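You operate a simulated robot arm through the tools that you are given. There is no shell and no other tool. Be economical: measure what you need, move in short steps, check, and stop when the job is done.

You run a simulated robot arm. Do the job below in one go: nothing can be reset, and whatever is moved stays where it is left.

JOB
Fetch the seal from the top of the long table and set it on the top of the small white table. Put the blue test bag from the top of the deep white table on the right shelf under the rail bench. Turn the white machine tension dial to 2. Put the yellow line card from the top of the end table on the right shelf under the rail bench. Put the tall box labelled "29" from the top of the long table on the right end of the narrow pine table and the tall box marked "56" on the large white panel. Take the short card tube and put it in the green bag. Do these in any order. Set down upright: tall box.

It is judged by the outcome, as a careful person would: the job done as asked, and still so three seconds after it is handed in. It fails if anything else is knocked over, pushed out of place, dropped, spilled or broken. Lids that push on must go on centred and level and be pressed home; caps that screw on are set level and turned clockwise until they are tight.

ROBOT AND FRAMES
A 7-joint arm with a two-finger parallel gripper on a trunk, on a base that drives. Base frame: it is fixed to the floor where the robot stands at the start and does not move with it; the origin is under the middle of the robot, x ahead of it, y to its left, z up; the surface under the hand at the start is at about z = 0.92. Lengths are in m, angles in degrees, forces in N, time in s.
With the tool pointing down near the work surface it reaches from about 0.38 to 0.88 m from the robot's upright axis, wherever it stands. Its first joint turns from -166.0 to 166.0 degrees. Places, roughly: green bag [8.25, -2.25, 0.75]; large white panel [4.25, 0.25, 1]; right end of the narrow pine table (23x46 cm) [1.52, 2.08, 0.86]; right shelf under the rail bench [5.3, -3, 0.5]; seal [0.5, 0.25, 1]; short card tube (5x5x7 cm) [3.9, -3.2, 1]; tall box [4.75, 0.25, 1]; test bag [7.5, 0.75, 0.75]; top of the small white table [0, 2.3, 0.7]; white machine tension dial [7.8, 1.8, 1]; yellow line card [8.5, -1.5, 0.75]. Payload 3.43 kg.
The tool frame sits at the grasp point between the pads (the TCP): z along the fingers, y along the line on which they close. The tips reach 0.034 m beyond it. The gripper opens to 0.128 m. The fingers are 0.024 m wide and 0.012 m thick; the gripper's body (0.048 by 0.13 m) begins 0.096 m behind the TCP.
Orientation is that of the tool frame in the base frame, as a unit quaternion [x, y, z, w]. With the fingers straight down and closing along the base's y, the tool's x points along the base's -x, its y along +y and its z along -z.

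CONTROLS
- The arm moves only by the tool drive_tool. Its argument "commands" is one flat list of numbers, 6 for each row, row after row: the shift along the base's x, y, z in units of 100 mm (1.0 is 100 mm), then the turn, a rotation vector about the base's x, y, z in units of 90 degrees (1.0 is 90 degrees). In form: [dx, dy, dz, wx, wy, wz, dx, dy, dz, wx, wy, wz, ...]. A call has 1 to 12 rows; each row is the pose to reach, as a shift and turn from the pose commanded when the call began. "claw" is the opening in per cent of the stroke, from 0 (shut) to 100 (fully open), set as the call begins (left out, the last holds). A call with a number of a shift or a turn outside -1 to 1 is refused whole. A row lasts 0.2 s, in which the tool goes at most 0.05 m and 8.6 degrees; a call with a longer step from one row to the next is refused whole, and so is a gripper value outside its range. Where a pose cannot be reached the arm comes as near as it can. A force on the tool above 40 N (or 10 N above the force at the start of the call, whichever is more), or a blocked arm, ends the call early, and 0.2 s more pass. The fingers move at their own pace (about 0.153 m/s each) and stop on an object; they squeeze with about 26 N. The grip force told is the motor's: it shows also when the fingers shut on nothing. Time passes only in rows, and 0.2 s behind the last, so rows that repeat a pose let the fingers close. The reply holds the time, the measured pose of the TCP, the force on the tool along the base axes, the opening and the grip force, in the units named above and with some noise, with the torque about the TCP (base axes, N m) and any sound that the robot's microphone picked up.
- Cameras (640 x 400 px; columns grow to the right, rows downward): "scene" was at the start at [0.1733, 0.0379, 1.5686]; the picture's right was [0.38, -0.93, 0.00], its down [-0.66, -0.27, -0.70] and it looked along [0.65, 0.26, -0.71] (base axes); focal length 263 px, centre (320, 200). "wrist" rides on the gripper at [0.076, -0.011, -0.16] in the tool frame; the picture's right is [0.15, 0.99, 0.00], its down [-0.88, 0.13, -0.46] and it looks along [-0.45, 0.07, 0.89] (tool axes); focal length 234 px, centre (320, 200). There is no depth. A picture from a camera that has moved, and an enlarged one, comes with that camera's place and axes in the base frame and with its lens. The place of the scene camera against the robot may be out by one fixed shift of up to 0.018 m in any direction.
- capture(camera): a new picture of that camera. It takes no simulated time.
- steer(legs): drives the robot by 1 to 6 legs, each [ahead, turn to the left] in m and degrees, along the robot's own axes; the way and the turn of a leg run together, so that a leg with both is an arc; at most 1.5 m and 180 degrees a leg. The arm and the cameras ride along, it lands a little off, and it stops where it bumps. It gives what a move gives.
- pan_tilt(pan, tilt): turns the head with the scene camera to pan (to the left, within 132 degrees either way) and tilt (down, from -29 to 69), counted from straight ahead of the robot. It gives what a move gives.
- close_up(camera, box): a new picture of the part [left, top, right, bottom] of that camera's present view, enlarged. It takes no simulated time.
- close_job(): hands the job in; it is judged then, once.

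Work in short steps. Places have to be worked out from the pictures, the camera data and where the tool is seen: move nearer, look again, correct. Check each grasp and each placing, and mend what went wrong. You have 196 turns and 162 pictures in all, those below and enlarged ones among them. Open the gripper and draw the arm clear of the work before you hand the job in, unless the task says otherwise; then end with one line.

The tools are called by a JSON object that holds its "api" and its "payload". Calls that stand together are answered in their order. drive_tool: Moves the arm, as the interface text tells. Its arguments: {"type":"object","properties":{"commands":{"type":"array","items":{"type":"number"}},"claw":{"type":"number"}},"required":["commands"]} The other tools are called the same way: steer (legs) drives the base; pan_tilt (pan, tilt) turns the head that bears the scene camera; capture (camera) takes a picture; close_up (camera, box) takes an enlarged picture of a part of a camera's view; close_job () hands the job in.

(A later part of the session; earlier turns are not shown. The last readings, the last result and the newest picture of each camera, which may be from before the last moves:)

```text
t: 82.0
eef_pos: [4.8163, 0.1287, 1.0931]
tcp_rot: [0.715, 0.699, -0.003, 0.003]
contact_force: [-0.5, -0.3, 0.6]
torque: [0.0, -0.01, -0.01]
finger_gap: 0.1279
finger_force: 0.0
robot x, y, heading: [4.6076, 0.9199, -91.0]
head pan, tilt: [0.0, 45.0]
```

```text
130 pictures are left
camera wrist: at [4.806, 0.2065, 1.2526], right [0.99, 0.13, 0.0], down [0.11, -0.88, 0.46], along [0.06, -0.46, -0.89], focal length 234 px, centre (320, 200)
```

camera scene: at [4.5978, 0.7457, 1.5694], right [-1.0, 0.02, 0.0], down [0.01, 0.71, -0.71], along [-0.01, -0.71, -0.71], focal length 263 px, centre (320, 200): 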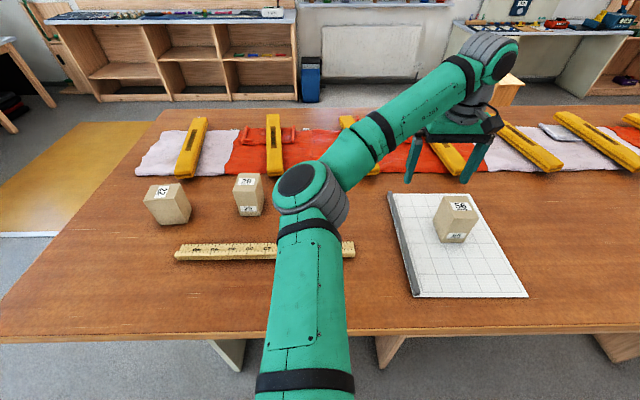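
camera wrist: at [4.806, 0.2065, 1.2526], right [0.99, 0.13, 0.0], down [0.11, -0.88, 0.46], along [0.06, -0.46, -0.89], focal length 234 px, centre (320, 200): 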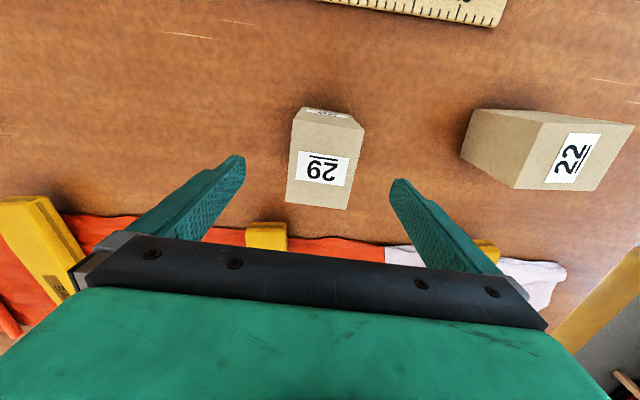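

Same view as with box 56: well aligned. Lower, close, lift.

{"api": "drive_tool", "payload": {"commands": [0, 0, -0.3, 0, 0, 0, 0, 0, -0.6, 0, 0, 0, 0, 0, -0.9, 0, 0, 0, 0, 0, -0.99, 0, 0, 0]}}

{"api": "drive_tool", "payload": {"commands": [0, 0, 0, 0, 0, 0, 0, 0, 0, 0, 0, 0, 0, 0, 0, 0, 0, 0], "claw": 0}}

{"api": "drive_tool", "payload": {"commands": [0, 0, 0.3, 0, 0, 0, 0, 0, 0.6, 0, 0, 0, 0, 0, 1, 0, 0, 0]}}

{"api": "drive_tool", "payload": {"commands": [0, 0.3, 0.3, 0, 0, 0, 0, 0.6, 0.6, 0, 0, 0, 0, 1, 0.6, 0, 0, 0]}}

{"api": "drive_tool", "payload": {"commands": [-0.3, 0.3, 0, 0, 0, 0, -0.6, 0.6, 0, 0, 0, 0, -0.9, 1, 0, 0, 0, 0]}}

{"api": "capture", "payload": {"camera": "scene"}}

```text
t: 83.0
eef_pos: [4.816, 0.1286, 0.9942]
tcp_rot: [0.714, 0.7, -0.003, 0.003]
contact_force: [0.1, 0.7, 1.4]
torque: [-0.01, 0.0, -0.03]
finger_gap: 0.1277
finger_force: 0.2
robot x, y, heading: [4.6076, 0.9243, -90.9]
head pan, tilt: [0.0, 45.0]
```

```text
t: 83.8
eef_pos: [4.818, 0.1305, 0.9947]
tcp_rot: [0.714, 0.7, -0.003, 0.003]
contact_force: [-0.4, -0.3, 0.8]
torque: [-0.03, 0.06, 0.02]
finger_gap: 0.0659
finger_force: 25.5
robot x, y, heading: [4.6121, 0.9255, -90.7]
head pan, tilt: [0.0, 45.0]
```

```text
t: 84.6
eef_pos: [4.8158, 0.1298, 1.0937]
tcp_rot: [0.714, 0.7, -0.002, 0.002]
contact_force: [0.7, -0.4, -1.7]
torque: [0.03, 0.03, -0.02]
finger_gap: 0.0658
finger_force: 25.9
robot x, y, heading: [4.6079, 0.9234, -90.7]
head pan, tilt: [0.0, 45.0]
```

```text
t: 85.4
eef_pos: [4.8171, 0.229, 1.1533]
tcp_rot: [0.715, 0.7, -0.002, 0.003]
contact_force: [-0.8, 0.1, -1.8]
torque: [0.05, -0.01, 0.02]
finger_gap: 0.0655
finger_force: 25.9
robot x, y, heading: [4.6077, 0.9252, -91.0]
head pan, tilt: [0.0, 45.0]
```

```text
t: 86.2
eef_pos: [4.7272, 0.3294, 1.1552]
tcp_rot: [0.714, 0.701, -0.003, 0.003]
contact_force: [-0.2, 0.2, -2.4]
torque: [0.02, -0.01, -0.03]
finger_gap: 0.0655
finger_force: 25.7
robot x, y, heading: [4.6082, 0.9238, -91.1]
head pan, tilt: [0.0, 45.0]
```

```text
129 pictures are left
camera scene: at [4.5983, 0.7457, 1.5694], right [-1.0, 0.02, 0.0], down [0.01, 0.71, -0.71], along [-0.01, -0.71, -0.71], focal length 263 px, centre (320, 200)
```

scene: 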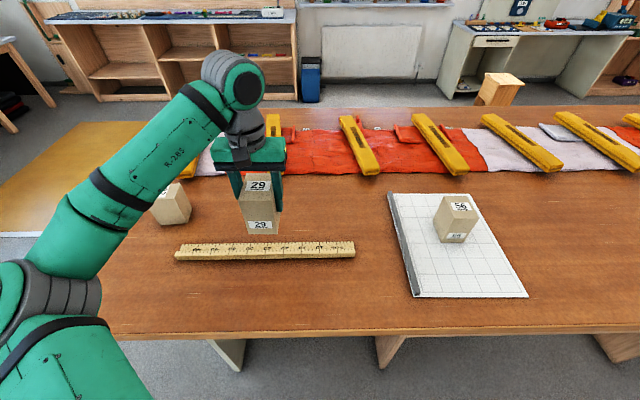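

Box 29 held upright. I back away, turn to face -x and drive back along the aisle toward the narrow pine table.

{"api": "steer", "payload": {"legs": [[-0.3, 0], [0, -89]]}}

{"api": "steer", "payload": {"legs": [[1.5, 0]]}}

```text
t: 92.5
eef_pos: [4.0197, 1.0925, 1.1551]
tcp_rot: [1.0, 0.001, -0.004, 0.0]
contact_force: [-0.2, -0.3, -1.4]
torque: [-0.01, 0.03, -0.02]
finger_gap: 0.0659
finger_force: 26.2
robot x, y, heading: [4.6125, 1.2209, -179.7]
head pan, tilt: [0.0, 45.0]
```

```text
t: 99.9
eef_pos: [2.5341, 1.1093, 1.1557]
tcp_rot: [1.0, -0.007, -0.004, 0.0]
contact_force: [0.2, 0.1, -2.4]
torque: [0.0, 0.0, 0.0]
finger_gap: 0.0654
finger_force: 26.0
robot x, y, heading: [3.1283, 1.2332, 179.2]
head pan, tilt: [0.0, 45.0]
```

{"api": "steer", "payload": {"legs": [[1.5, 0], [0, -89.2]]}}

{"api": "pan_tilt", "payload": {"pan": 0, "tilt": 45}}

{"api": "capture", "payload": {"camera": "scene"}}

```text
t: 111.7
eef_pos: [1.474, 1.8364, 1.156]
tcp_rot: [0.708, -0.706, -0.002, -0.002]
contact_force: [0.2, 0.0, -1.2]
torque: [-0.01, -0.01, 0.01]
finger_gap: 0.0655
finger_force: 26.1
robot x, y, heading: [1.6083, 1.2426, 90.1]
head pan, tilt: [0.0, 45.0]
```

```text
t: 112.3
eef_pos: [1.474, 1.8366, 1.1545]
tcp_rot: [0.708, -0.706, -0.004, -0.003]
contact_force: [0.4, -0.2, -1.0]
torque: [-0.05, -0.01, 0.0]
finger_gap: 0.0657
finger_force: 25.7
robot x, y, heading: [1.6066, 1.2444, 90.1]
head pan, tilt: [0.0, 45.0]
```

```text
128 pictures are left
camera scene: at [1.5994, 1.4375, 1.5694], right [1.0, 0.0, 0.0], down [0.0, -0.71, -0.71], along [0.0, 0.71, -0.71], focal length 263 px, centre (320, 200)
```

scene: 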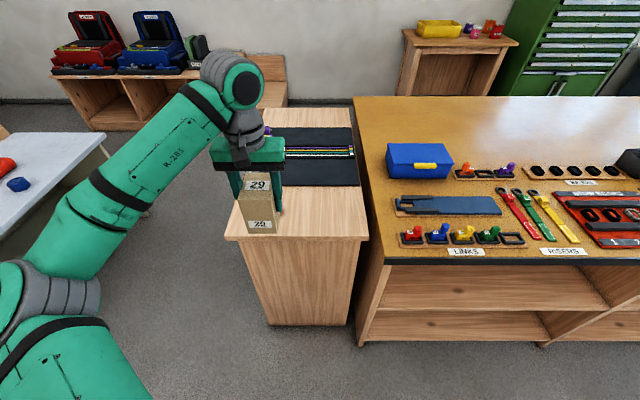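

The free near end of the narrow pine table covers x 1.28–1.76, y 1.97–2.22. I drive 0.15 m nearer, then bring the box over [1.52, 2.085].

{"api": "steer", "payload": {"legs": [[0.15, 0]]}}

{"api": "capture", "payload": {"camera": "wrist"}}

```text
t: 113.7
eef_pos: [1.4734, 1.9872, 1.1558]
tcp_rot: [0.709, -0.705, -0.003, -0.003]
contact_force: [0.7, 0.3, -1.7]
torque: [-0.02, -0.04, 0.02]
finger_gap: 0.0655
finger_force: 26.0
robot x, y, heading: [1.6048, 1.3915, 90.3]
head pan, tilt: [0.0, 45.0]
```

```text
127 pictures are left
camera wrist: at [1.4843, 1.9099, 1.3152], right [-0.99, -0.15, 0.0], down [-0.13, 0.88, 0.46], along [-0.07, 0.46, -0.89], focal length 234 px, centre (320, 200)
```

wrist: 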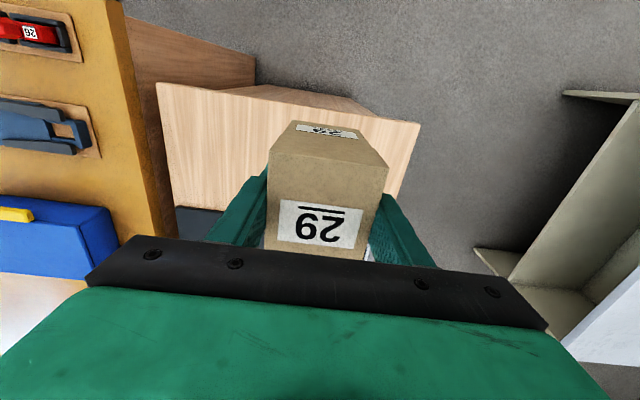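

I move over the spot and lower, creeping the last part.

{"api": "drive_tool", "payload": {"commands": [0.2, 0.4, 0, 0, 0, 0, 0.45, 0.8, 0, 0, 0, 0, 0.45, 1.0, -0.2, 0, 0, 0, 0.45, 1, -0.6, 0, 0, 0, 0.45, 1, -1, 0, 0, 0]}}

{"api": "drive_tool", "payload": {"commands": [0, 0, -0.4, 0, 0, 0, 0, 0, -0.8, 0, 0, 0, 0, 0, -1, 0, 0, 0]}}

{"api": "capture", "payload": {"camera": "scene"}}

```text
t: 114.9
eef_pos: [1.5179, 2.0875, 1.0539]
tcp_rot: [0.709, -0.706, -0.003, -0.003]
contact_force: [-0.5, -0.5, -1.8]
torque: [-0.02, 0.01, 0.01]
finger_gap: 0.0657
finger_force: 25.7
robot x, y, heading: [1.6034, 1.397, 90.1]
head pan, tilt: [0.0, 45.0]
```

```text
t: 115.7
eef_pos: [1.5185, 2.0872, 0.9547]
tcp_rot: [0.708, -0.706, -0.003, -0.003]
contact_force: [-0.5, 0.2, -0.7]
torque: [0.01, -0.01, 0.0]
finger_gap: 0.0658
finger_force: 26.1
robot x, y, heading: [1.6066, 1.3959, 90.2]
head pan, tilt: [0.0, 45.0]
```

```text
126 pictures are left
camera scene: at [1.5987, 1.589, 1.5694], right [1.0, 0.0, 0.0], down [0.0, -0.71, -0.71], along [0.0, 0.71, -0.71], focal length 263 px, centre (320, 200)
```

scene: 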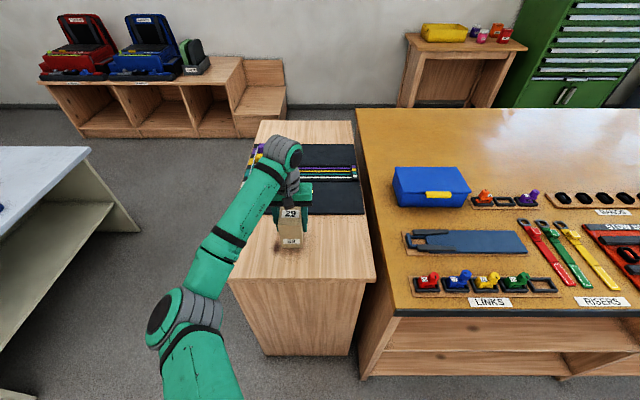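

{"api": "drive_tool", "payload": {"commands": [0, 0, -0.08, 0, 0, 0, 0, 0, -0.14, 0, 0, 0, 0, 0, -0.18, 0, 0, 0, 0, 0, -0.22, 0, 0, 0]}}

{"api": "close_up", "payload": {"camera": "scene", "box": [220, 180, 380, 290]}}

```text
t: 116.7
eef_pos: [1.5185, 2.0881, 0.9329]
tcp_rot: [0.708, -0.706, -0.004, -0.003]
contact_force: [0.9, 0.1, 1.2]
torque: [-0.21, 0.04, 0.06]
finger_gap: 0.0658
finger_force: 26.1
robot x, y, heading: [1.6058, 1.3934, 90.0]
head pan, tilt: [0.0, 45.0]
```

```text
3.64 times, centred on (300, 235) of scene
camera zoom: at [1.5988, 1.589, 1.5694], right [1.0, 0.0, 0.0], down [0.0, -0.71, -0.71], along [0.0, 0.71, -0.71], focal length 955 px, centre (393, 73)
```

zoom: 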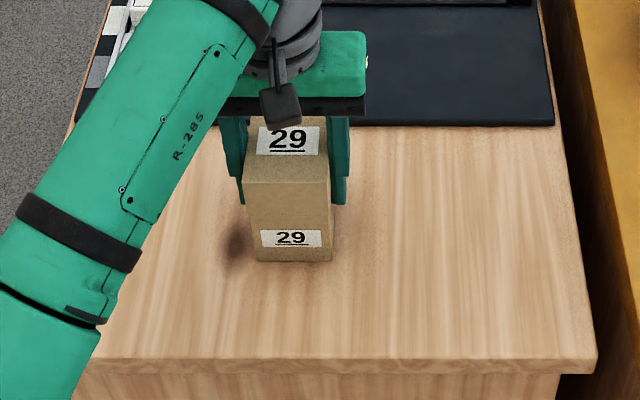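

Just about touching; I creep 3 mm further to confirm contact.

{"api": "drive_tool", "payload": {"commands": [0, 0, -0.02, 0, 0, 0, 0, 0, -0.03, 0, 0, 0]}}

```text
t: 117.3
eef_pos: [1.518, 2.0884, 0.9304]
tcp_rot: [0.708, -0.706, -0.005, -0.004]
contact_force: [-3.4, 0.7, 8.8]
torque: [0.06, 0.73, 0.03]
finger_gap: 0.0656
finger_force: 25.6
robot x, y, heading: [1.6105, 1.3939, 90.1]
head pan, tilt: [0.0, 45.0]
```

Contact. I release and rise.

{"api": "drive_tool", "payload": {"commands": [0, 0, 0.01, 0, 0, 0, 0, 0, 0.01, 0, 0, 0, 0, 0, 0.01, 0, 0, 0], "claw": 90}}

{"api": "drive_tool", "payload": {"commands": [0, 0, 0.3, 0, 0, 0, 0, 0, 0.7, 0, 0, 0, 0, 0, 1, 0, 0, 0]}}

{"api": "drive_tool", "payload": {"commands": [0, 0, 0.4, 0, 0, 0, 0, -0.3, 0.8, 0, 0, 0, 0, -0.6, 1, 0, 0, 0, 0, -1, 1, 0, 0, 0]}}

{"api": "capture", "payload": {"camera": "scene"}}

```text
t: 118.1
eef_pos: [1.5177, 2.0866, 0.9309]
tcp_rot: [0.709, -0.705, -0.003, -0.003]
contact_force: [0.2, -0.8, -0.1]
torque: [-0.01, -0.02, 0.01]
finger_gap: 0.1151
finger_force: 0.1
robot x, y, heading: [1.6057, 1.3963, 90.4]
head pan, tilt: [0.0, 45.0]
```

```text
t: 118.9
eef_pos: [1.5174, 2.0869, 1.0305]
tcp_rot: [0.709, -0.705, -0.002, -0.004]
contact_force: [0.5, -0.4, 0.6]
torque: [-0.02, 0.01, 0.02]
finger_gap: 0.1154
finger_force: 0.1
robot x, y, heading: [1.6067, 1.3936, 90.3]
head pan, tilt: [0.0, 45.0]
```

```text
t: 119.9
eef_pos: [1.5181, 1.987, 1.1307]
tcp_rot: [0.709, -0.705, -0.002, -0.003]
contact_force: [0.3, 0.0, 0.4]
torque: [-0.03, 0.01, 0.0]
finger_gap: 0.1153
finger_force: 0.0
robot x, y, heading: [1.6015, 1.3949, 90.0]
head pan, tilt: [0.0, 45.0]
```

```text
124 pictures are left
camera scene: at [1.5988, 1.5893, 1.5694], right [1.0, 0.0, 0.0], down [0.0, -0.71, -0.71], along [0.0, 0.71, -0.71], focal length 263 px, centre (320, 200)
```

scene: 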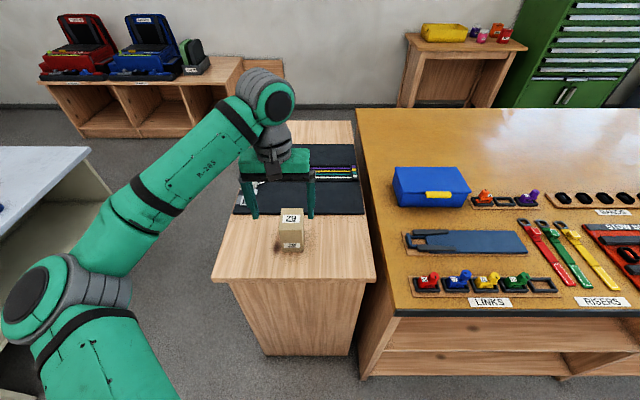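

Box 29 stands on the narrow pine table. Next I drive to the far end for the dial and test bag.

{"api": "steer", "payload": {"legs": [[-0.2, 0], [0, -90.3], [1.5, 0]]}}

{"api": "steer", "payload": {"legs": [[1.4, 0], [1.0, 0]]}}

{"api": "pan_tilt", "payload": {"pan": 25, "tilt": 15}}

{"api": "capture", "payload": {"camera": "scene"}}

{"api": "pan_tilt", "payload": {"pan": -35, "tilt": 15}}

{"api": "capture", "payload": {"camera": "scene"}}

```text
t: 132.9
eef_pos: [3.6974, 1.289, 1.1305]
tcp_rot: [-0.002, 1.0, 0.0, 0.004]
contact_force: [0.0, 0.4, 0.5]
torque: [0.01, -0.02, 0.0]
finger_gap: 0.1153
finger_force: 0.0
robot x, y, heading: [3.1032, 1.2022, 0.4]
head pan, tilt: [0.0, 45.0]
```

```text
t: 144.6
eef_pos: [6.0972, 1.2922, 1.1305]
tcp_rot: [-0.002, 1.0, 0.0, 0.005]
contact_force: [-0.6, -0.1, -1.2]
torque: [-0.02, -0.02, 0.0]
finger_gap: 0.115
finger_force: 0.1
robot x, y, heading: [5.5031, 1.2075, 0.1]
head pan, tilt: [0.0, 45.0]
```

```text
t: 145.6
eef_pos: [6.0977, 1.2933, 1.1293]
tcp_rot: [-0.002, 1.0, -0.001, 0.004]
contact_force: [-0.7, 0.1, 0.0]
torque: [-0.02, -0.04, 0.04]
finger_gap: 0.1151
finger_force: 0.1
robot x, y, heading: [5.5043, 1.2047, 0.3]
head pan, tilt: [25.0, 15.0]
```

```text
123 pictures are left
camera scene: at [5.6876, 1.2541, 1.6161], right [0.43, -0.9, 0.0], down [-0.23, -0.11, -0.97], along [0.87, 0.41, -0.26], focal length 263 px, centre (320, 200)
```

scene: 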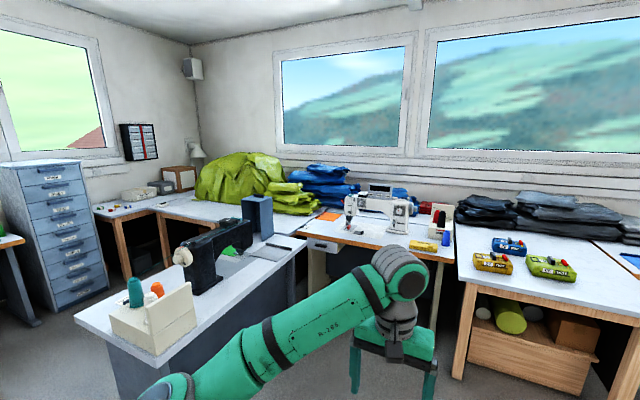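

```text
t: 146.9
eef_pos: [6.0964, 1.2938, 1.1313]
tcp_rot: [-0.001, 1.0, 0.0, 0.004]
contact_force: [0.2, -0.3, -0.1]
torque: [-0.02, 0.0, 0.0]
finger_gap: 0.1153
finger_force: 0.0
robot x, y, heading: [5.5019, 1.2075, 0.3]
head pan, tilt: [-35.0, 15.0]
```

```text
122 pictures are left
camera scene: at [5.6798, 1.1611, 1.6162], right [-0.57, -0.82, 0.0], down [-0.21, 0.15, -0.97], along [0.79, -0.55, -0.26], focal length 263 px, centre (320, 200)
```

scene: 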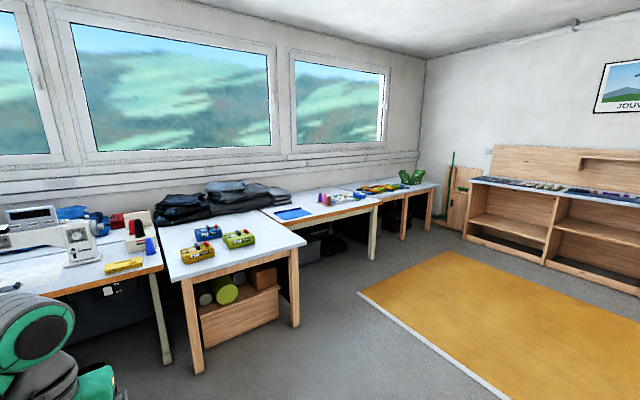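

The white machine is on a desk (front edge x≈7.5). I drive to about [6.7, 1.55] facing it and look at it.

{"api": "drive_tool", "payload": {"commands": [-0.3, 0, 0.3, 0, 0, 0, -0.6, 0, 0.6, 0, 0, 0, -0.9, 0, 0.9, 0, 0, 0], "claw": 100}}

{"api": "steer", "payload": {"legs": [[0, 19], [1.2, 0], [0, -19]]}}

{"api": "pan_tilt", "payload": {"pan": 5, "tilt": 28}}

{"api": "capture", "payload": {"camera": "scene"}}

```text
t: 147.7
eef_pos: [6.0058, 1.2943, 1.2209]
tcp_rot: [-0.003, 1.0, 0.001, 0.003]
contact_force: [0.2, -0.6, -0.3]
torque: [0.05, 0.04, -0.01]
finger_gap: 0.128
finger_force: 0.0
robot x, y, heading: [5.507, 1.2095, 0.1]
head pan, tilt: [-35.0, 15.0]
```

```text
t: 156.1
eef_pos: [7.1455, 1.6846, 1.2216]
tcp_rot: [0.0, 1.0, 0.0, 0.006]
contact_force: [0.5, 0.4, -1.0]
torque: [0.03, -0.02, 0.02]
finger_gap: 0.1279
finger_force: 0.0
robot x, y, heading: [6.6412, 1.5987, -0.1]
head pan, tilt: [-35.0, 15.0]
```

```text
t: 157.2
eef_pos: [7.1447, 1.6849, 1.219]
tcp_rot: [0.001, 1.0, 0.0, 0.004]
contact_force: [0.2, 0.0, 0.8]
torque: [-0.03, -0.02, 0.0]
finger_gap: 0.1279
finger_force: 0.0
robot x, y, heading: [6.6397, 1.6002, -0.0]
head pan, tilt: [5.0, 28.0]
```

```text
121 pictures are left
camera scene: at [6.833, 1.6152, 1.5952], right [0.08, -1.0, 0.0], down [-0.47, -0.04, -0.88], along [0.88, 0.07, -0.47], focal length 263 px, centre (320, 200)
```

scene: 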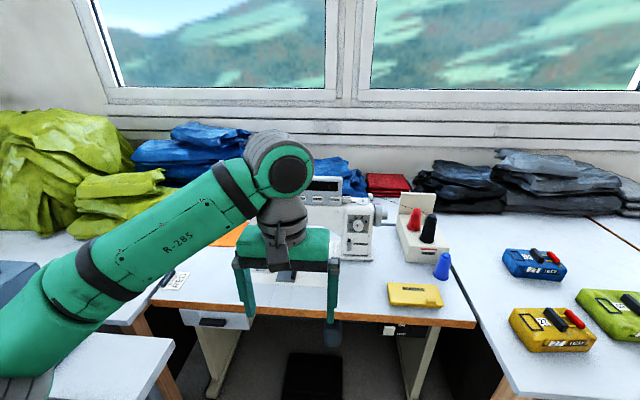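

A round dial shows on the machine's front face; I enlarge it.

{"api": "close_up", "payload": {"camera": "scene", "box": [270, 165, 430, 275]}}

{"api": "close_up", "payload": {"camera": "scene", "box": [330, 195, 390, 255]}}

```text
3.64 times, centred on (350, 220) of scene
camera zoom: at [6.833, 1.6152, 1.5952], right [0.08, -1.0, 0.0], down [-0.47, -0.04, -0.88], along [0.88, 0.07, -0.47], focal length 955 px, centre (211, 127)
```

zoom: 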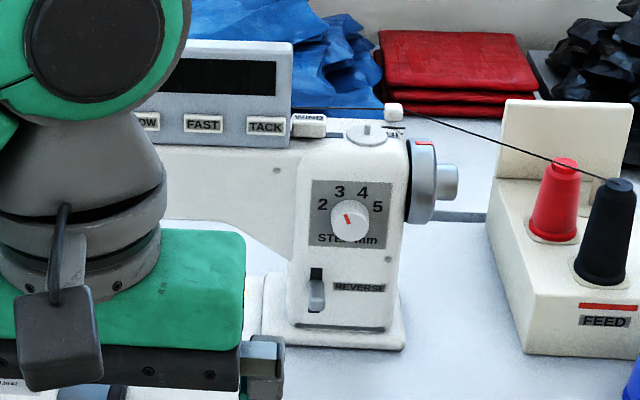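

```text
6.67 times, centred on (360, 225) of scene
camera zoom: at [6.833, 1.6152, 1.5952], right [0.08, -1.0, 0.0], down [-0.47, -0.04, -0.88], along [0.88, 0.07, -0.47], focal length 1752 px, centre (53, 33)
```

zoom: 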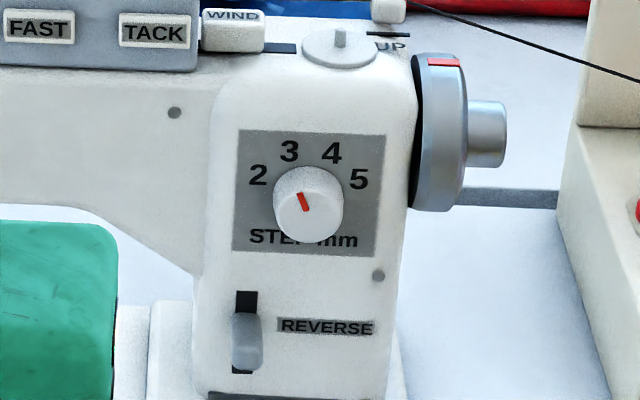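

That dial is marked STEP mm (stitch length), not tension. The tension dial must be further left behind the arm; I move the arm to the right and look again.

{"api": "drive_tool", "payload": {"commands": [0, -0.4, 0, 0, 0, 0, 0, -0.8, 0, 0, 0, 0, 0, -1, 0, 0, 0, 0]}}

{"api": "drive_tool", "payload": {"commands": [0, -0.4, 0, 0, 0, 0, 0, -0.8, 0, 0, 0, 0, 0, -1, 0, 0, 0, 0]}}

{"api": "drive_tool", "payload": {"commands": [0, -0.4, 0, 0, 0, 0, 0, -0.8, 0, 0, 0, 0, 0, -1, 0, 0, 0, 0]}}

{"api": "close_up", "payload": {"camera": "scene", "box": [180, 140, 420, 290]}}

```text
t: 158.0
eef_pos: [7.1456, 1.5856, 1.2186]
tcp_rot: [0.0, 1.0, 0.0, 0.003]
contact_force: [0.0, -0.2, 0.4]
torque: [-0.03, 0.0, 0.0]
finger_gap: 0.1281
finger_force: 0.2
robot x, y, heading: [6.643, 1.6004, -0.4]
head pan, tilt: [5.0, 28.0]
```

```text
t: 158.8
eef_pos: [7.1456, 1.4838, 1.2194]
tcp_rot: [-0.002, 1.0, 0.0, 0.004]
contact_force: [-0.1, 0.7, -0.3]
torque: [-0.01, 0.0, 0.02]
finger_gap: 0.1278
finger_force: 0.0
robot x, y, heading: [6.641, 1.5996, -0.1]
head pan, tilt: [5.0, 28.0]
```

```text
t: 159.6
eef_pos: [7.1473, 1.3856, 1.2206]
tcp_rot: [-0.001, 1.0, 0.0, 0.005]
contact_force: [0.0, -0.2, 1.4]
torque: [-0.03, 0.02, -0.02]
finger_gap: 0.1276
finger_force: 0.1
robot x, y, heading: [6.6437, 1.6006, -0.1]
head pan, tilt: [5.0, 28.0]
```

```text
2.67 times, centred on (300, 215) of scene
camera zoom: at [6.833, 1.6156, 1.5952], right [0.09, -1.0, 0.0], down [-0.47, -0.04, -0.88], along [0.88, 0.08, -0.47], focal length 701 px, centre (373, 160)
```

zoom: 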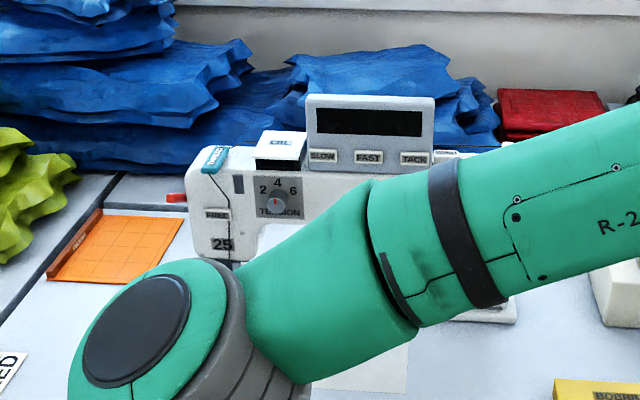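

The TENSION dial (2-4-6) is there on the left part. I zoom in.

{"api": "close_up", "payload": {"camera": "scene", "box": [265, 200, 305, 230]}}

```text
13.33 times, centred on (285, 215) of scene
camera zoom: at [6.833, 1.6156, 1.5952], right [0.09, -1.0, 0.0], down [-0.47, -0.04, -0.88], along [0.88, 0.08, -0.47], focal length 3503 px, centre (787, 0)
```

zoom: 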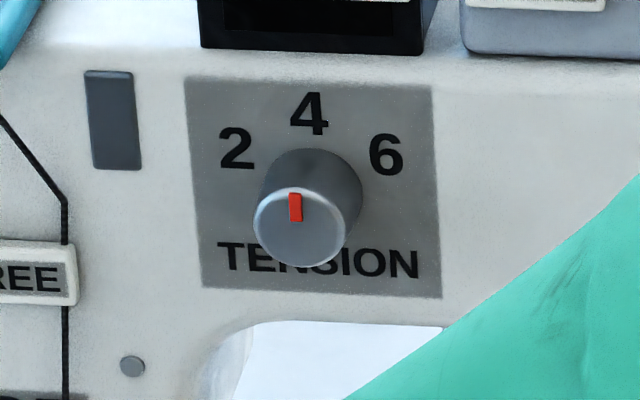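

The tension dial points to 4; "2" is about 52° counter-clockwise of it. I will turn the hand to point horizontally forward (+x), here in free space, while extending slightly.

{"api": "drive_tool", "payload": {"commands": [0.1, 0, 0, 0, -0.09, 0, 0.2, 0, 0, 0, -0.18, 0, 0.3, 0, 0, 0, -0.27, 0, 0.4, 0, 0, 0, -0.36, 0, 0.5, 0, 0, 0, -0.45, 0, 0.6, 0, 0, 0, -0.54, 0, 0.7, 0, 0, 0, -0.63, 0, 0.8, 0, 0, 0, -0.72, 0, 0.9, 0, 0, 0, -0.81, 0, 1, 0, 0, 0, -0.9, 0, 1, 0, 0, 0, -0.96, 0, 1, 0, 0, 0, -1, 0], "claw": 50}}

{"api": "capture", "payload": {"camera": "scene"}}

{"api": "capture", "payload": {"camera": "wrist"}}

```text
t: 162.2
eef_pos: [7.2458, 1.3847, 1.2205]
tcp_rot: [0.0, 0.704, -0.001, 0.71]
contact_force: [0.0, 0.1, 0.3]
torque: [0.02, 0.0, -0.01]
finger_gap: 0.0641
finger_force: 0.1
robot x, y, heading: [6.6441, 1.5969, 0.1]
head pan, tilt: [5.0, 28.0]
```

```text
116 pictures are left
camera scene: at [6.833, 1.6152, 1.5952], right [0.08, -1.0, 0.0], down [-0.47, -0.04, -0.88], along [0.88, 0.07, -0.47], focal length 263 px, centre (320, 200)
```

scene: 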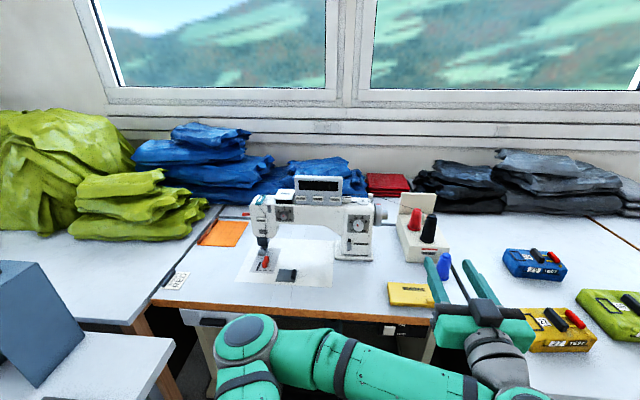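

```text
115 pictures are left
camera wrist: at [7.0858, 1.3735, 1.1437], right [0.0, 0.99, -0.15], down [-0.46, 0.13, 0.88], along [0.89, 0.07, 0.46], focal length 234 px, centre (320, 200)
```

wrist: 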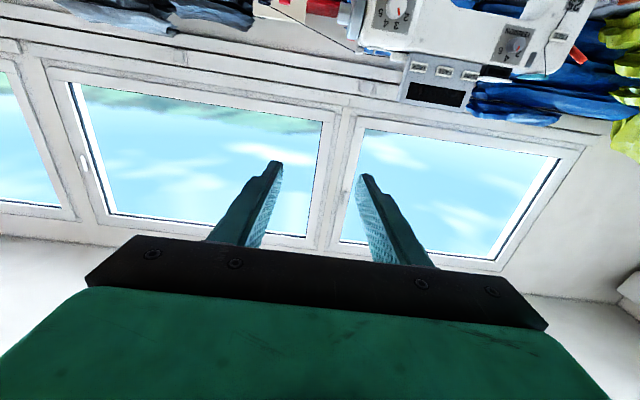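

Triangulating both views, the tension knob is at about [7.815, 1.869, 0.978]. I drive closer to about [7.05, 1.68] so the arm reaches it comfortably.

{"api": "steer", "payload": {"legs": [[0, 11.5], [0.41, 0], [0, -11.5]]}}

{"api": "capture", "payload": {"camera": "wrist"}}

{"api": "capture", "payload": {"camera": "scene"}}

```text
t: 166.3
eef_pos: [7.654, 1.4665, 1.2197]
tcp_rot: [-0.001, 0.705, 0.001, 0.709]
contact_force: [-0.6, 0.1, 0.1]
torque: [0.0, 0.06, -0.02]
finger_gap: 0.064
finger_force: 0.1
robot x, y, heading: [7.0547, 1.6831, -0.3]
head pan, tilt: [5.0, 28.0]
```

```text
114 pictures are left
camera wrist: at [7.4935, 1.4558, 1.1439], right [0.0, 0.99, -0.15], down [-0.46, 0.13, 0.88], along [0.89, 0.07, 0.46], focal length 234 px, centre (320, 200)
```

wrist: 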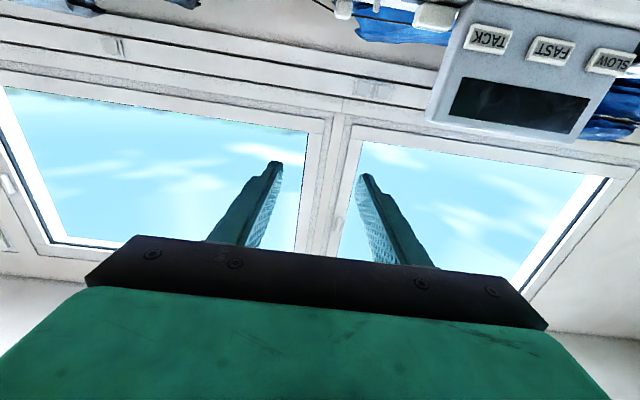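

```text
113 pictures are left
camera scene: at [7.2406, 1.6972, 1.5952], right [0.08, -1.0, 0.0], down [-0.47, -0.04, -0.88], along [0.88, 0.07, -0.47], focal length 263 px, centre (320, 200)
```

scene: 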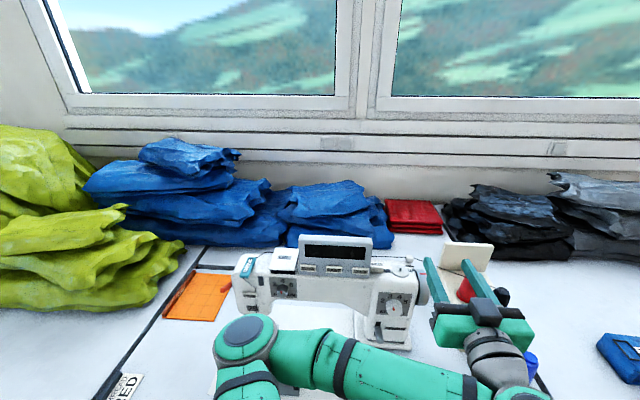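

I bring the hand in front of the knob, staying about 0.12 m away from the machine face.

{"api": "drive_tool", "payload": {"commands": [0, 0.4, 0, 0, 0, 0, 0, 0.8, 0, 0, 0, 0, 0, 1, 0, 0, 0, 0]}}

{"api": "drive_tool", "payload": {"commands": [0, 0.4, 0, 0, 0, 0, 0, 0.8, 0, 0, 0, 0, 0, 1, 0, 0, 0, 0]}}

{"api": "drive_tool", "payload": {"commands": [0, 0.3, -0.3, 0, 0, 0, 0, 0.6, -0.6, 0, 0, 0, 0, 1, -0.8, 0, 0, 0]}}

{"api": "drive_tool", "payload": {"commands": [0, 0.3, -0.3, 0, 0, 0, 0, 0.6, -0.6, 0, 0, 0, 0, 1, -0.8, 0, 0, 0]}}

{"api": "capture", "payload": {"camera": "wrist"}}

{"api": "capture", "payload": {"camera": "scene"}}

```text
t: 167.2
eef_pos: [7.6559, 1.5661, 1.2206]
tcp_rot: [0.001, 0.705, -0.001, 0.71]
contact_force: [0.5, -0.9, -0.2]
torque: [-0.03, 0.03, 0.04]
finger_gap: 0.064
finger_force: 0.0
out of reach, approached as far as the arm can: row 3
robot x, y, heading: [7.0504, 1.6807, -0.2]
head pan, tilt: [5.0, 28.0]
```

```text
t: 167.9
eef_pos: [7.6784, 1.664, 1.2184]
tcp_rot: [-0.001, 0.704, 0.001, 0.71]
contact_force: [0.3, -0.2, -0.1]
torque: [0.04, 0.02, 0.04]
finger_gap: 0.0639
finger_force: 0.1
out of reach, approached as far as the arm can: row 1, 2, 3
robot x, y, heading: [7.0551, 1.6835, -0.3]
head pan, tilt: [5.0, 28.0]
```

```text
t: 168.8
eef_pos: [7.6773, 1.7645, 1.1363]
tcp_rot: [0.0, 0.704, 0.0, 0.71]
contact_force: [0.1, -0.7, 0.1]
torque: [-0.01, 0.0, 0.02]
finger_gap: 0.0641
finger_force: 0.1
robot x, y, heading: [7.0532, 1.6837, -0.1]
head pan, tilt: [5.0, 28.0]
```

```text
t: 169.6
eef_pos: [7.677, 1.8673, 1.0577]
tcp_rot: [0.001, 0.704, -0.001, 0.71]
contact_force: [-0.1, 0.8, 0.0]
torque: [0.01, -0.05, 0.0]
finger_gap: 0.0643
finger_force: 0.1
robot x, y, heading: [7.0495, 1.6861, -0.2]
head pan, tilt: [5.0, 28.0]
```

```text
112 pictures are left
camera wrist: at [7.5175, 1.8546, 0.9821], right [0.0, 0.99, -0.15], down [-0.46, 0.13, 0.88], along [0.89, 0.07, 0.46], focal length 234 px, centre (320, 200)
```

wrist: 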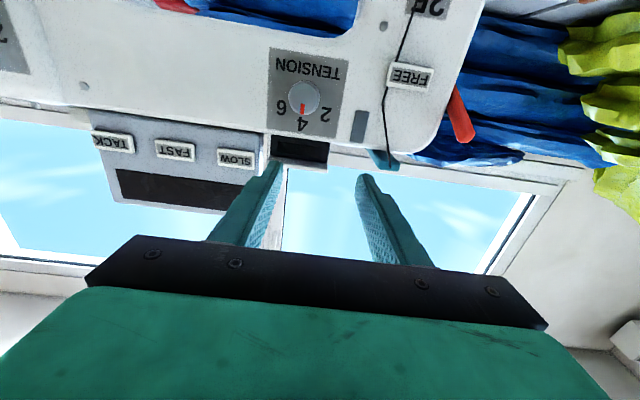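

```text
111 pictures are left
camera scene: at [7.2406, 1.6971, 1.5952], right [0.08, -1.0, 0.0], down [-0.47, -0.04, -0.88], along [0.88, 0.07, -0.47], focal length 263 px, centre (320, 200)
```

scene: 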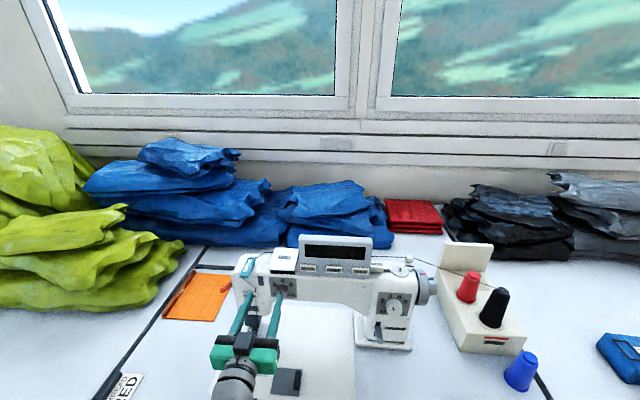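

Wrist views put the knob nearer [7.775, 1.842, 1.0]. I align at z=1.0, y=1.842 without advancing and look again to triangulate.

{"api": "drive_tool", "payload": {"commands": [0, -0.12, -0.3, 0, 0, 0, 0, -0.25, -0.57, 0, 0, 0, 0, -0.25, -0.57, 0, 0, 0]}}

{"api": "capture", "payload": {"camera": "wrist"}}

{"api": "close_up", "payload": {"camera": "scene", "box": [200, 240, 340, 340]}}

```text
t: 170.3
eef_pos: [7.678, 1.8412, 1.0015]
tcp_rot: [-0.001, 0.704, 0.001, 0.71]
contact_force: [-0.3, 0.8, 0.3]
torque: [0.0, 0.02, -0.02]
finger_gap: 0.0639
finger_force: 0.1
robot x, y, heading: [7.0529, 1.6816, -0.2]
head pan, tilt: [5.0, 28.0]
```

```text
110 pictures are left
camera wrist: at [7.5183, 1.8286, 0.9254], right [0.0, 0.99, -0.15], down [-0.46, 0.13, 0.88], along [0.89, 0.07, 0.46], focal length 234 px, centre (320, 200)
```

wrist: 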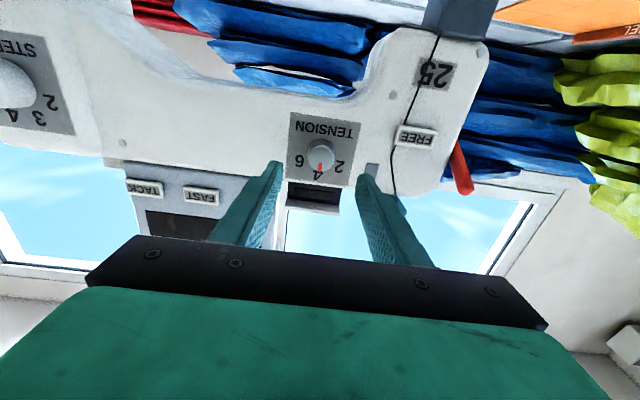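

```text
4.00 times, centred on (270, 290) of scene
camera zoom: at [7.2406, 1.6972, 1.5952], right [0.08, -1.0, 0.0], down [-0.47, -0.04, -0.88], along [0.88, 0.07, -0.47], focal length 1051 px, centre (520, -160)
```

zoom: 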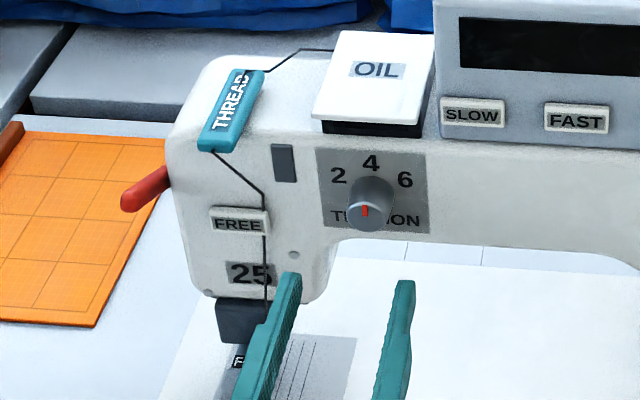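

The wrist views agree: knob at [7.773, 1.841, 1.001], in line with the tool. I enlarge the dial in the wrist view to measure the angle to "2".

{"api": "close_up", "payload": {"camera": "wrist", "box": [280, 105, 370, 190]}}

```text
4.71 times, centred on (325, 148) of wrist
camera zoom: at [7.5183, 1.8286, 0.9254], right [0.0, 0.99, -0.15], down [-0.46, 0.13, 0.88], along [0.89, 0.07, 0.46], focal length 1102 px, centre (296, 447)
```

zoom: 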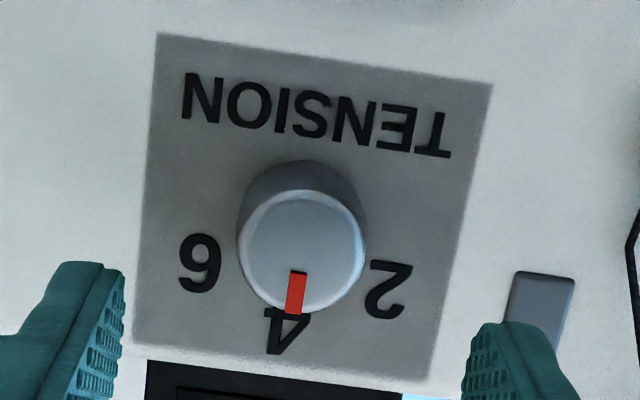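

The labels are at ±60° about the knob and the pointer is right on 4. I pre-turn the hand +30°, advance over the knob, and check.

{"api": "drive_tool", "payload": {"commands": [0, 0, 0, 0.09, 0, 0, 0, 0, 0, 0.18, 0, 0, 0, 0, 0, 0.27, 0, 0, 0, 0, 0, 0.3333, 0, 0, 0.3, 0, 0, 0.3333, 0, 0, 0.5, 0, 0, 0.3333, 0, 0, 0.5, 0, 0, 0.3333, 0, 0], "claw": 42}}

{"api": "capture", "payload": {"camera": "wrist"}}

{"api": "close_up", "payload": {"camera": "scene", "box": [200, 240, 340, 340]}}

```text
t: 171.9
eef_pos: [7.7278, 1.8401, 0.9999]
tcp_rot: [0.185, 0.68, 0.183, 0.685]
contact_force: [0.9, -0.3, -0.5]
torque: [0.02, 0.02, -0.05]
finger_gap: 0.054
finger_force: 0.0
robot x, y, heading: [7.0507, 1.6831, -0.3]
head pan, tilt: [5.0, 28.0]
```

```text
107 pictures are left
camera wrist: at [7.5679, 1.8686, 0.9291], right [0.0, 0.93, 0.37], down [-0.46, -0.33, 0.82], along [0.89, -0.17, 0.43], focal length 234 px, centre (320, 200)
```

wrist: 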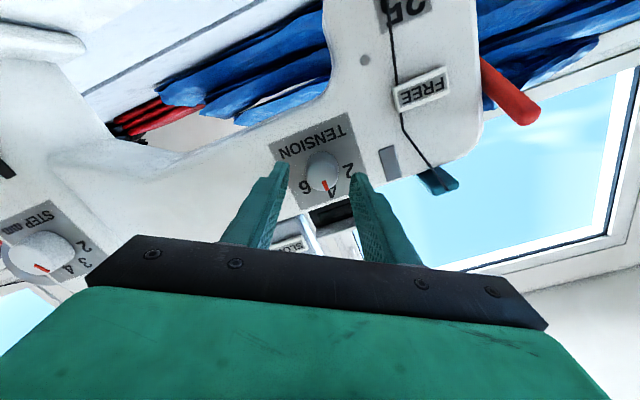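

```text
4.00 times, centred on (270, 290) of scene
camera zoom: at [7.2406, 1.6972, 1.5952], right [0.08, -1.0, 0.0], down [-0.47, -0.04, -0.88], along [0.88, 0.07, -0.47], focal length 1051 px, centre (520, -160)
```

zoom: 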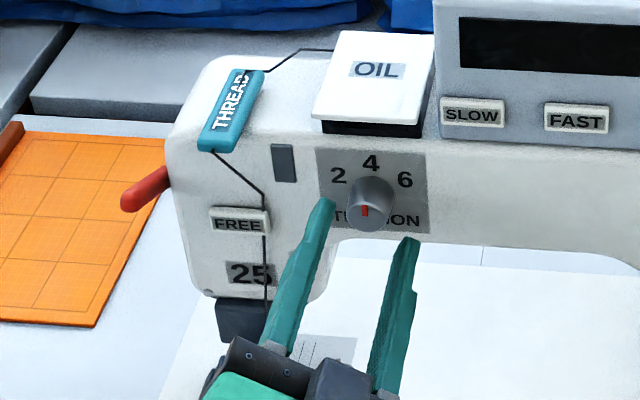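

Centred. I advance 30 mm and close on the knob.

{"api": "drive_tool", "payload": {"commands": [0.15, 0, 0.02, 0, 0, 0, 0.3, 0, 0.02, 0, 0, 0, 0.3, 0, 0.02, 0, 0, 0]}}

{"api": "drive_tool", "payload": {"commands": [0, 0, 0, 0, 0, 0, 0, 0, 0, 0, 0, 0, 0, 0, 0, 0, 0, 0], "claw": 0}}

{"api": "capture", "payload": {"camera": "wrist"}}

{"api": "close_up", "payload": {"camera": "scene", "box": [200, 240, 340, 340]}}

```text
t: 172.8
eef_pos: [7.7556, 1.8397, 1.0023]
tcp_rot: [0.183, 0.68, 0.182, 0.686]
contact_force: [-34.5, -6.3, -3.1]
torque: [0.08, 0.02, 0.69]
finger_gap: 0.0532
finger_force: 0.1
robot x, y, heading: [7.0512, 1.6833, -0.0]
head pan, tilt: [5.0, 28.0]
```

```text
t: 173.6
eef_pos: [7.7567, 1.8403, 1.0038]
tcp_rot: [0.184, 0.68, 0.183, 0.686]
contact_force: [-41.3, -1.1, -3.4]
torque: [0.06, 0.53, 0.1]
finger_gap: 0.0312
finger_force: 45.3
robot x, y, heading: [7.0487, 1.683, -0.3]
head pan, tilt: [5.0, 28.0]
```

```text
105 pictures are left
camera wrist: at [7.5967, 1.8689, 0.9318], right [0.0, 0.93, 0.37], down [-0.46, -0.33, 0.82], along [0.89, -0.17, 0.43], focal length 234 px, centre (320, 200)
```

wrist: 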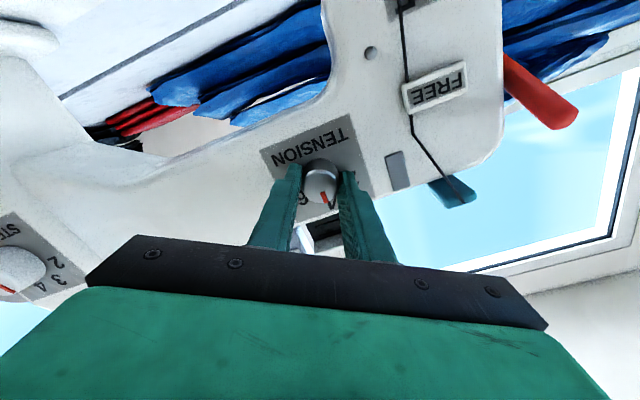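

```text
4.00 times, centred on (270, 290) of scene
camera zoom: at [7.2392, 1.6972, 1.5954], right [0.08, -1.0, 0.0], down [-0.47, -0.04, -0.88], along [0.88, 0.07, -0.47], focal length 1051 px, centre (520, -160)
```

zoom: 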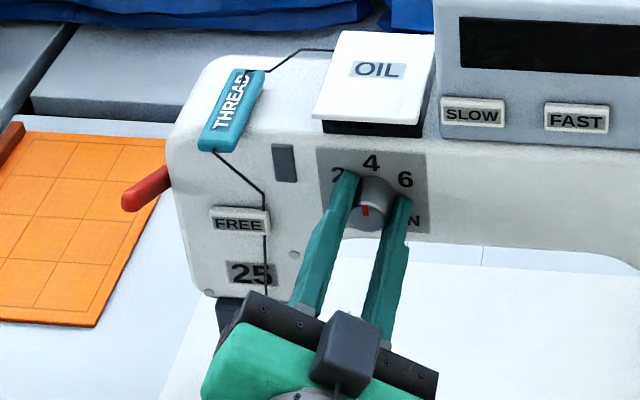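

Gripped the knob (31 mm), but the tips press on the face; I ease back 3 mm, then turn 60° counter-clockwise (-x).

{"api": "drive_tool", "payload": {"commands": [-0.04, 0, 0, 0, 0, 0, -0.04, 0, 0, 0, 0, 0]}}

{"api": "drive_tool", "payload": {"commands": [0, 0, 0, -0.085, 0, 0, 0, 0, 0, -0.17, 0, 0, 0, 0, 0, -0.255, 0, 0, 0, 0, 0, -0.34, 0, 0, 0, 0, 0, -0.425, 0, 0, 0, 0, 0, -0.51, 0, 0, 0, 0, 0, -0.595, 0, 0, 0, 0, 0, -0.667, 0, 0, 0, 0, 0, -0.667, 0, 0]}}

{"api": "close_up", "payload": {"camera": "scene", "box": [200, 240, 340, 340]}}

{"api": "capture", "payload": {"camera": "wrist"}}

```text
t: 174.2
eef_pos: [7.7543, 1.841, 1.0031]
tcp_rot: [0.183, 0.68, 0.182, 0.687]
contact_force: [24.7, 9.8, 5.4]
torque: [-0.04, -0.17, 0.27]
finger_gap: 0.0315
finger_force: 44.9
robot x, y, heading: [7.0504, 1.6835, -0.3]
head pan, tilt: [5.0, 28.0]
```

```text
t: 176.2
eef_pos: [7.7527, 1.844, 1.0037]
tcp_rot: [-0.186, 0.679, -0.182, 0.686]
contact_force: [16.8, 23.5, 10.3]
torque: [0.01, -0.58, 0.87]
finger_gap: 0.0311
finger_force: 45.2
robot x, y, heading: [7.0513, 1.6826, -0.6]
head pan, tilt: [5.0, 28.0]
```

```text
4.00 times, centred on (270, 290) of scene
camera zoom: at [7.2409, 1.6982, 1.5951], right [0.08, -1.0, 0.0], down [-0.47, -0.04, -0.88], along [0.88, 0.07, -0.47], focal length 1051 px, centre (520, -160)
```

zoom: 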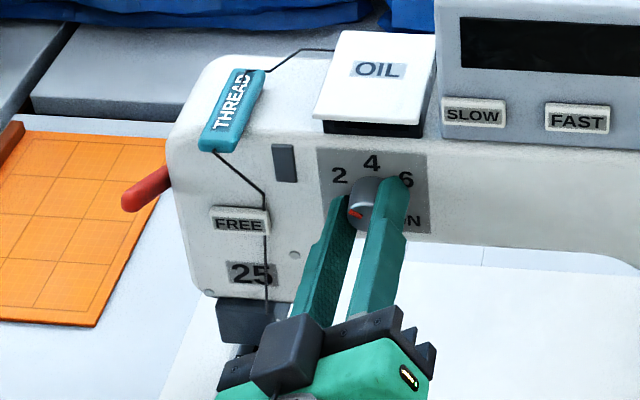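

```text
102 pictures are left
camera wrist: at [7.594, 1.7929, 0.9432], right [0.0, 0.78, -0.62], down [-0.47, 0.55, 0.69], along [0.89, 0.29, 0.36], focal length 234 px, centre (320, 200)
```

wrist: 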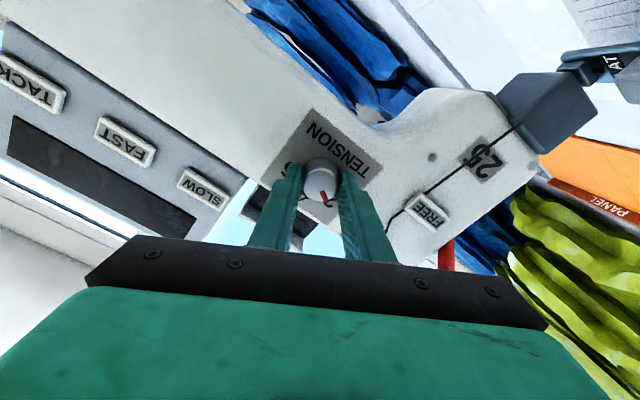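

Pointer now looks to be toward 2. I zoom to judge the angle.

{"api": "close_up", "payload": {"camera": "wrist", "box": [270, 120, 380, 220]}}

```text
4.00 times, centred on (325, 170) of wrist
camera zoom: at [7.594, 1.7929, 0.9432], right [0.0, 0.78, -0.62], down [-0.47, 0.55, 0.69], along [0.89, 0.29, 0.36], focal length 937 px, centre (300, 320)
```

zoom: 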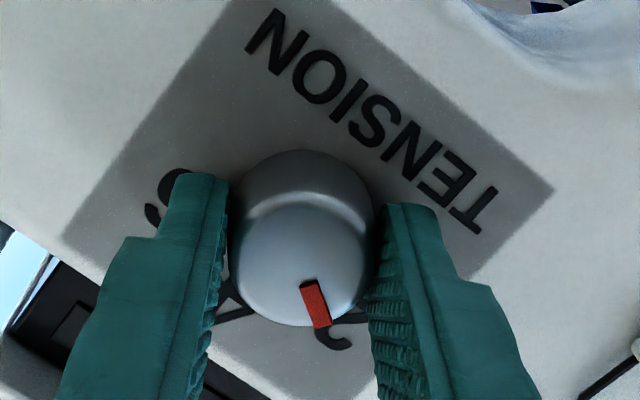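

Both views read about 55–56° versus 60° wanted. I turn another 4.5°, then release and back off to check.

{"api": "drive_tool", "payload": {"commands": [0, 0, 0, -0.05, 0, 0, 0, 0, 0, -0.05, 0, 0]}}

{"api": "drive_tool", "payload": {"commands": [0, 0, 0, 0, 0, 0, 0, 0, 0, 0, 0, 0], "claw": 42}}

{"api": "drive_tool", "payload": {"commands": [-0.4, 0, 0, 0, 0, 0, -0.75, 0, 0, 0, 0, 0]}}

{"api": "close_up", "payload": {"camera": "wrist", "box": [270, 100, 380, 200]}}

{"api": "close_up", "payload": {"camera": "scene", "box": [260, 260, 330, 310]}}

```text
t: 176.8
eef_pos: [7.7519, 1.8421, 1.003]
tcp_rot: [-0.212, 0.672, -0.208, 0.678]
contact_force: [2.7, 25.8, 7.8]
torque: [0.38, -0.23, 1.01]
finger_gap: 0.0311
finger_force: 45.0
robot x, y, heading: [7.0541, 1.6848, -0.3]
head pan, tilt: [5.0, 28.0]
```

```text
t: 177.3
eef_pos: [7.753, 1.8385, 1.0038]
tcp_rot: [-0.211, 0.673, -0.21, 0.677]
contact_force: [0.2, -0.2, 0.2]
torque: [0.0, 0.02, 0.0]
finger_gap: 0.0539
finger_force: 0.0
robot x, y, heading: [7.0491, 1.6811, -0.3]
head pan, tilt: [5.0, 28.0]
```

```text
t: 177.9
eef_pos: [7.6778, 1.8373, 1.0024]
tcp_rot: [-0.211, 0.672, -0.21, 0.678]
contact_force: [0.9, -0.4, 0.6]
torque: [0.0, -0.01, 0.03]
finger_gap: 0.0534
finger_force: 0.0
robot x, y, heading: [7.0533, 1.6853, 0.1]
head pan, tilt: [5.0, 28.0]
```

```text
4.00 times, centred on (325, 150) of wrist
camera zoom: at [7.5182, 1.7855, 0.9468], right [0.0, 0.73, -0.68], down [-0.46, 0.6, 0.65], along [0.89, 0.32, 0.34], focal length 937 px, centre (300, 400)
```

zoom: 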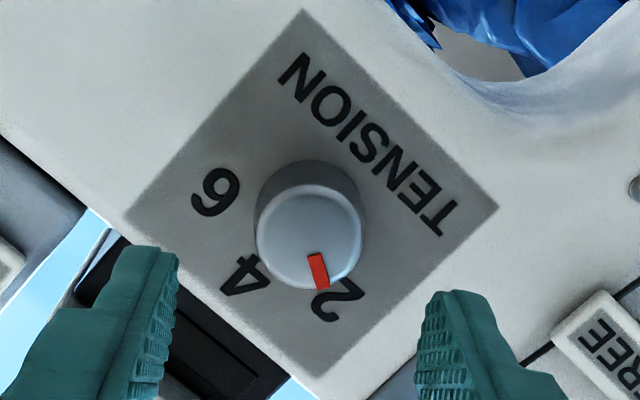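

```text
8.00 times, centred on (295, 285) of scene
camera zoom: at [7.2406, 1.6973, 1.5952], right [0.08, -1.0, 0.0], down [-0.47, -0.04, -0.88], along [0.88, 0.07, -0.47], focal length 2102 px, centre (520, -480)
```

zoom: 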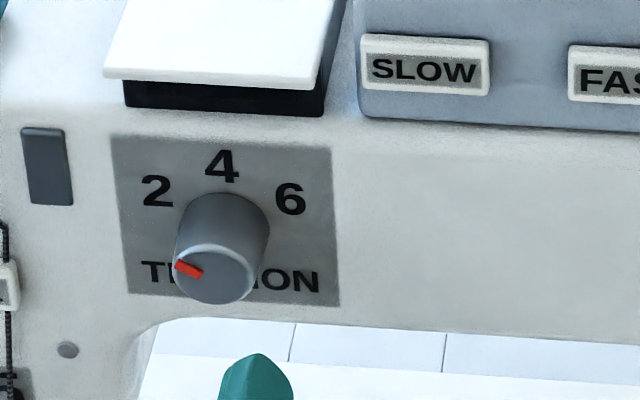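

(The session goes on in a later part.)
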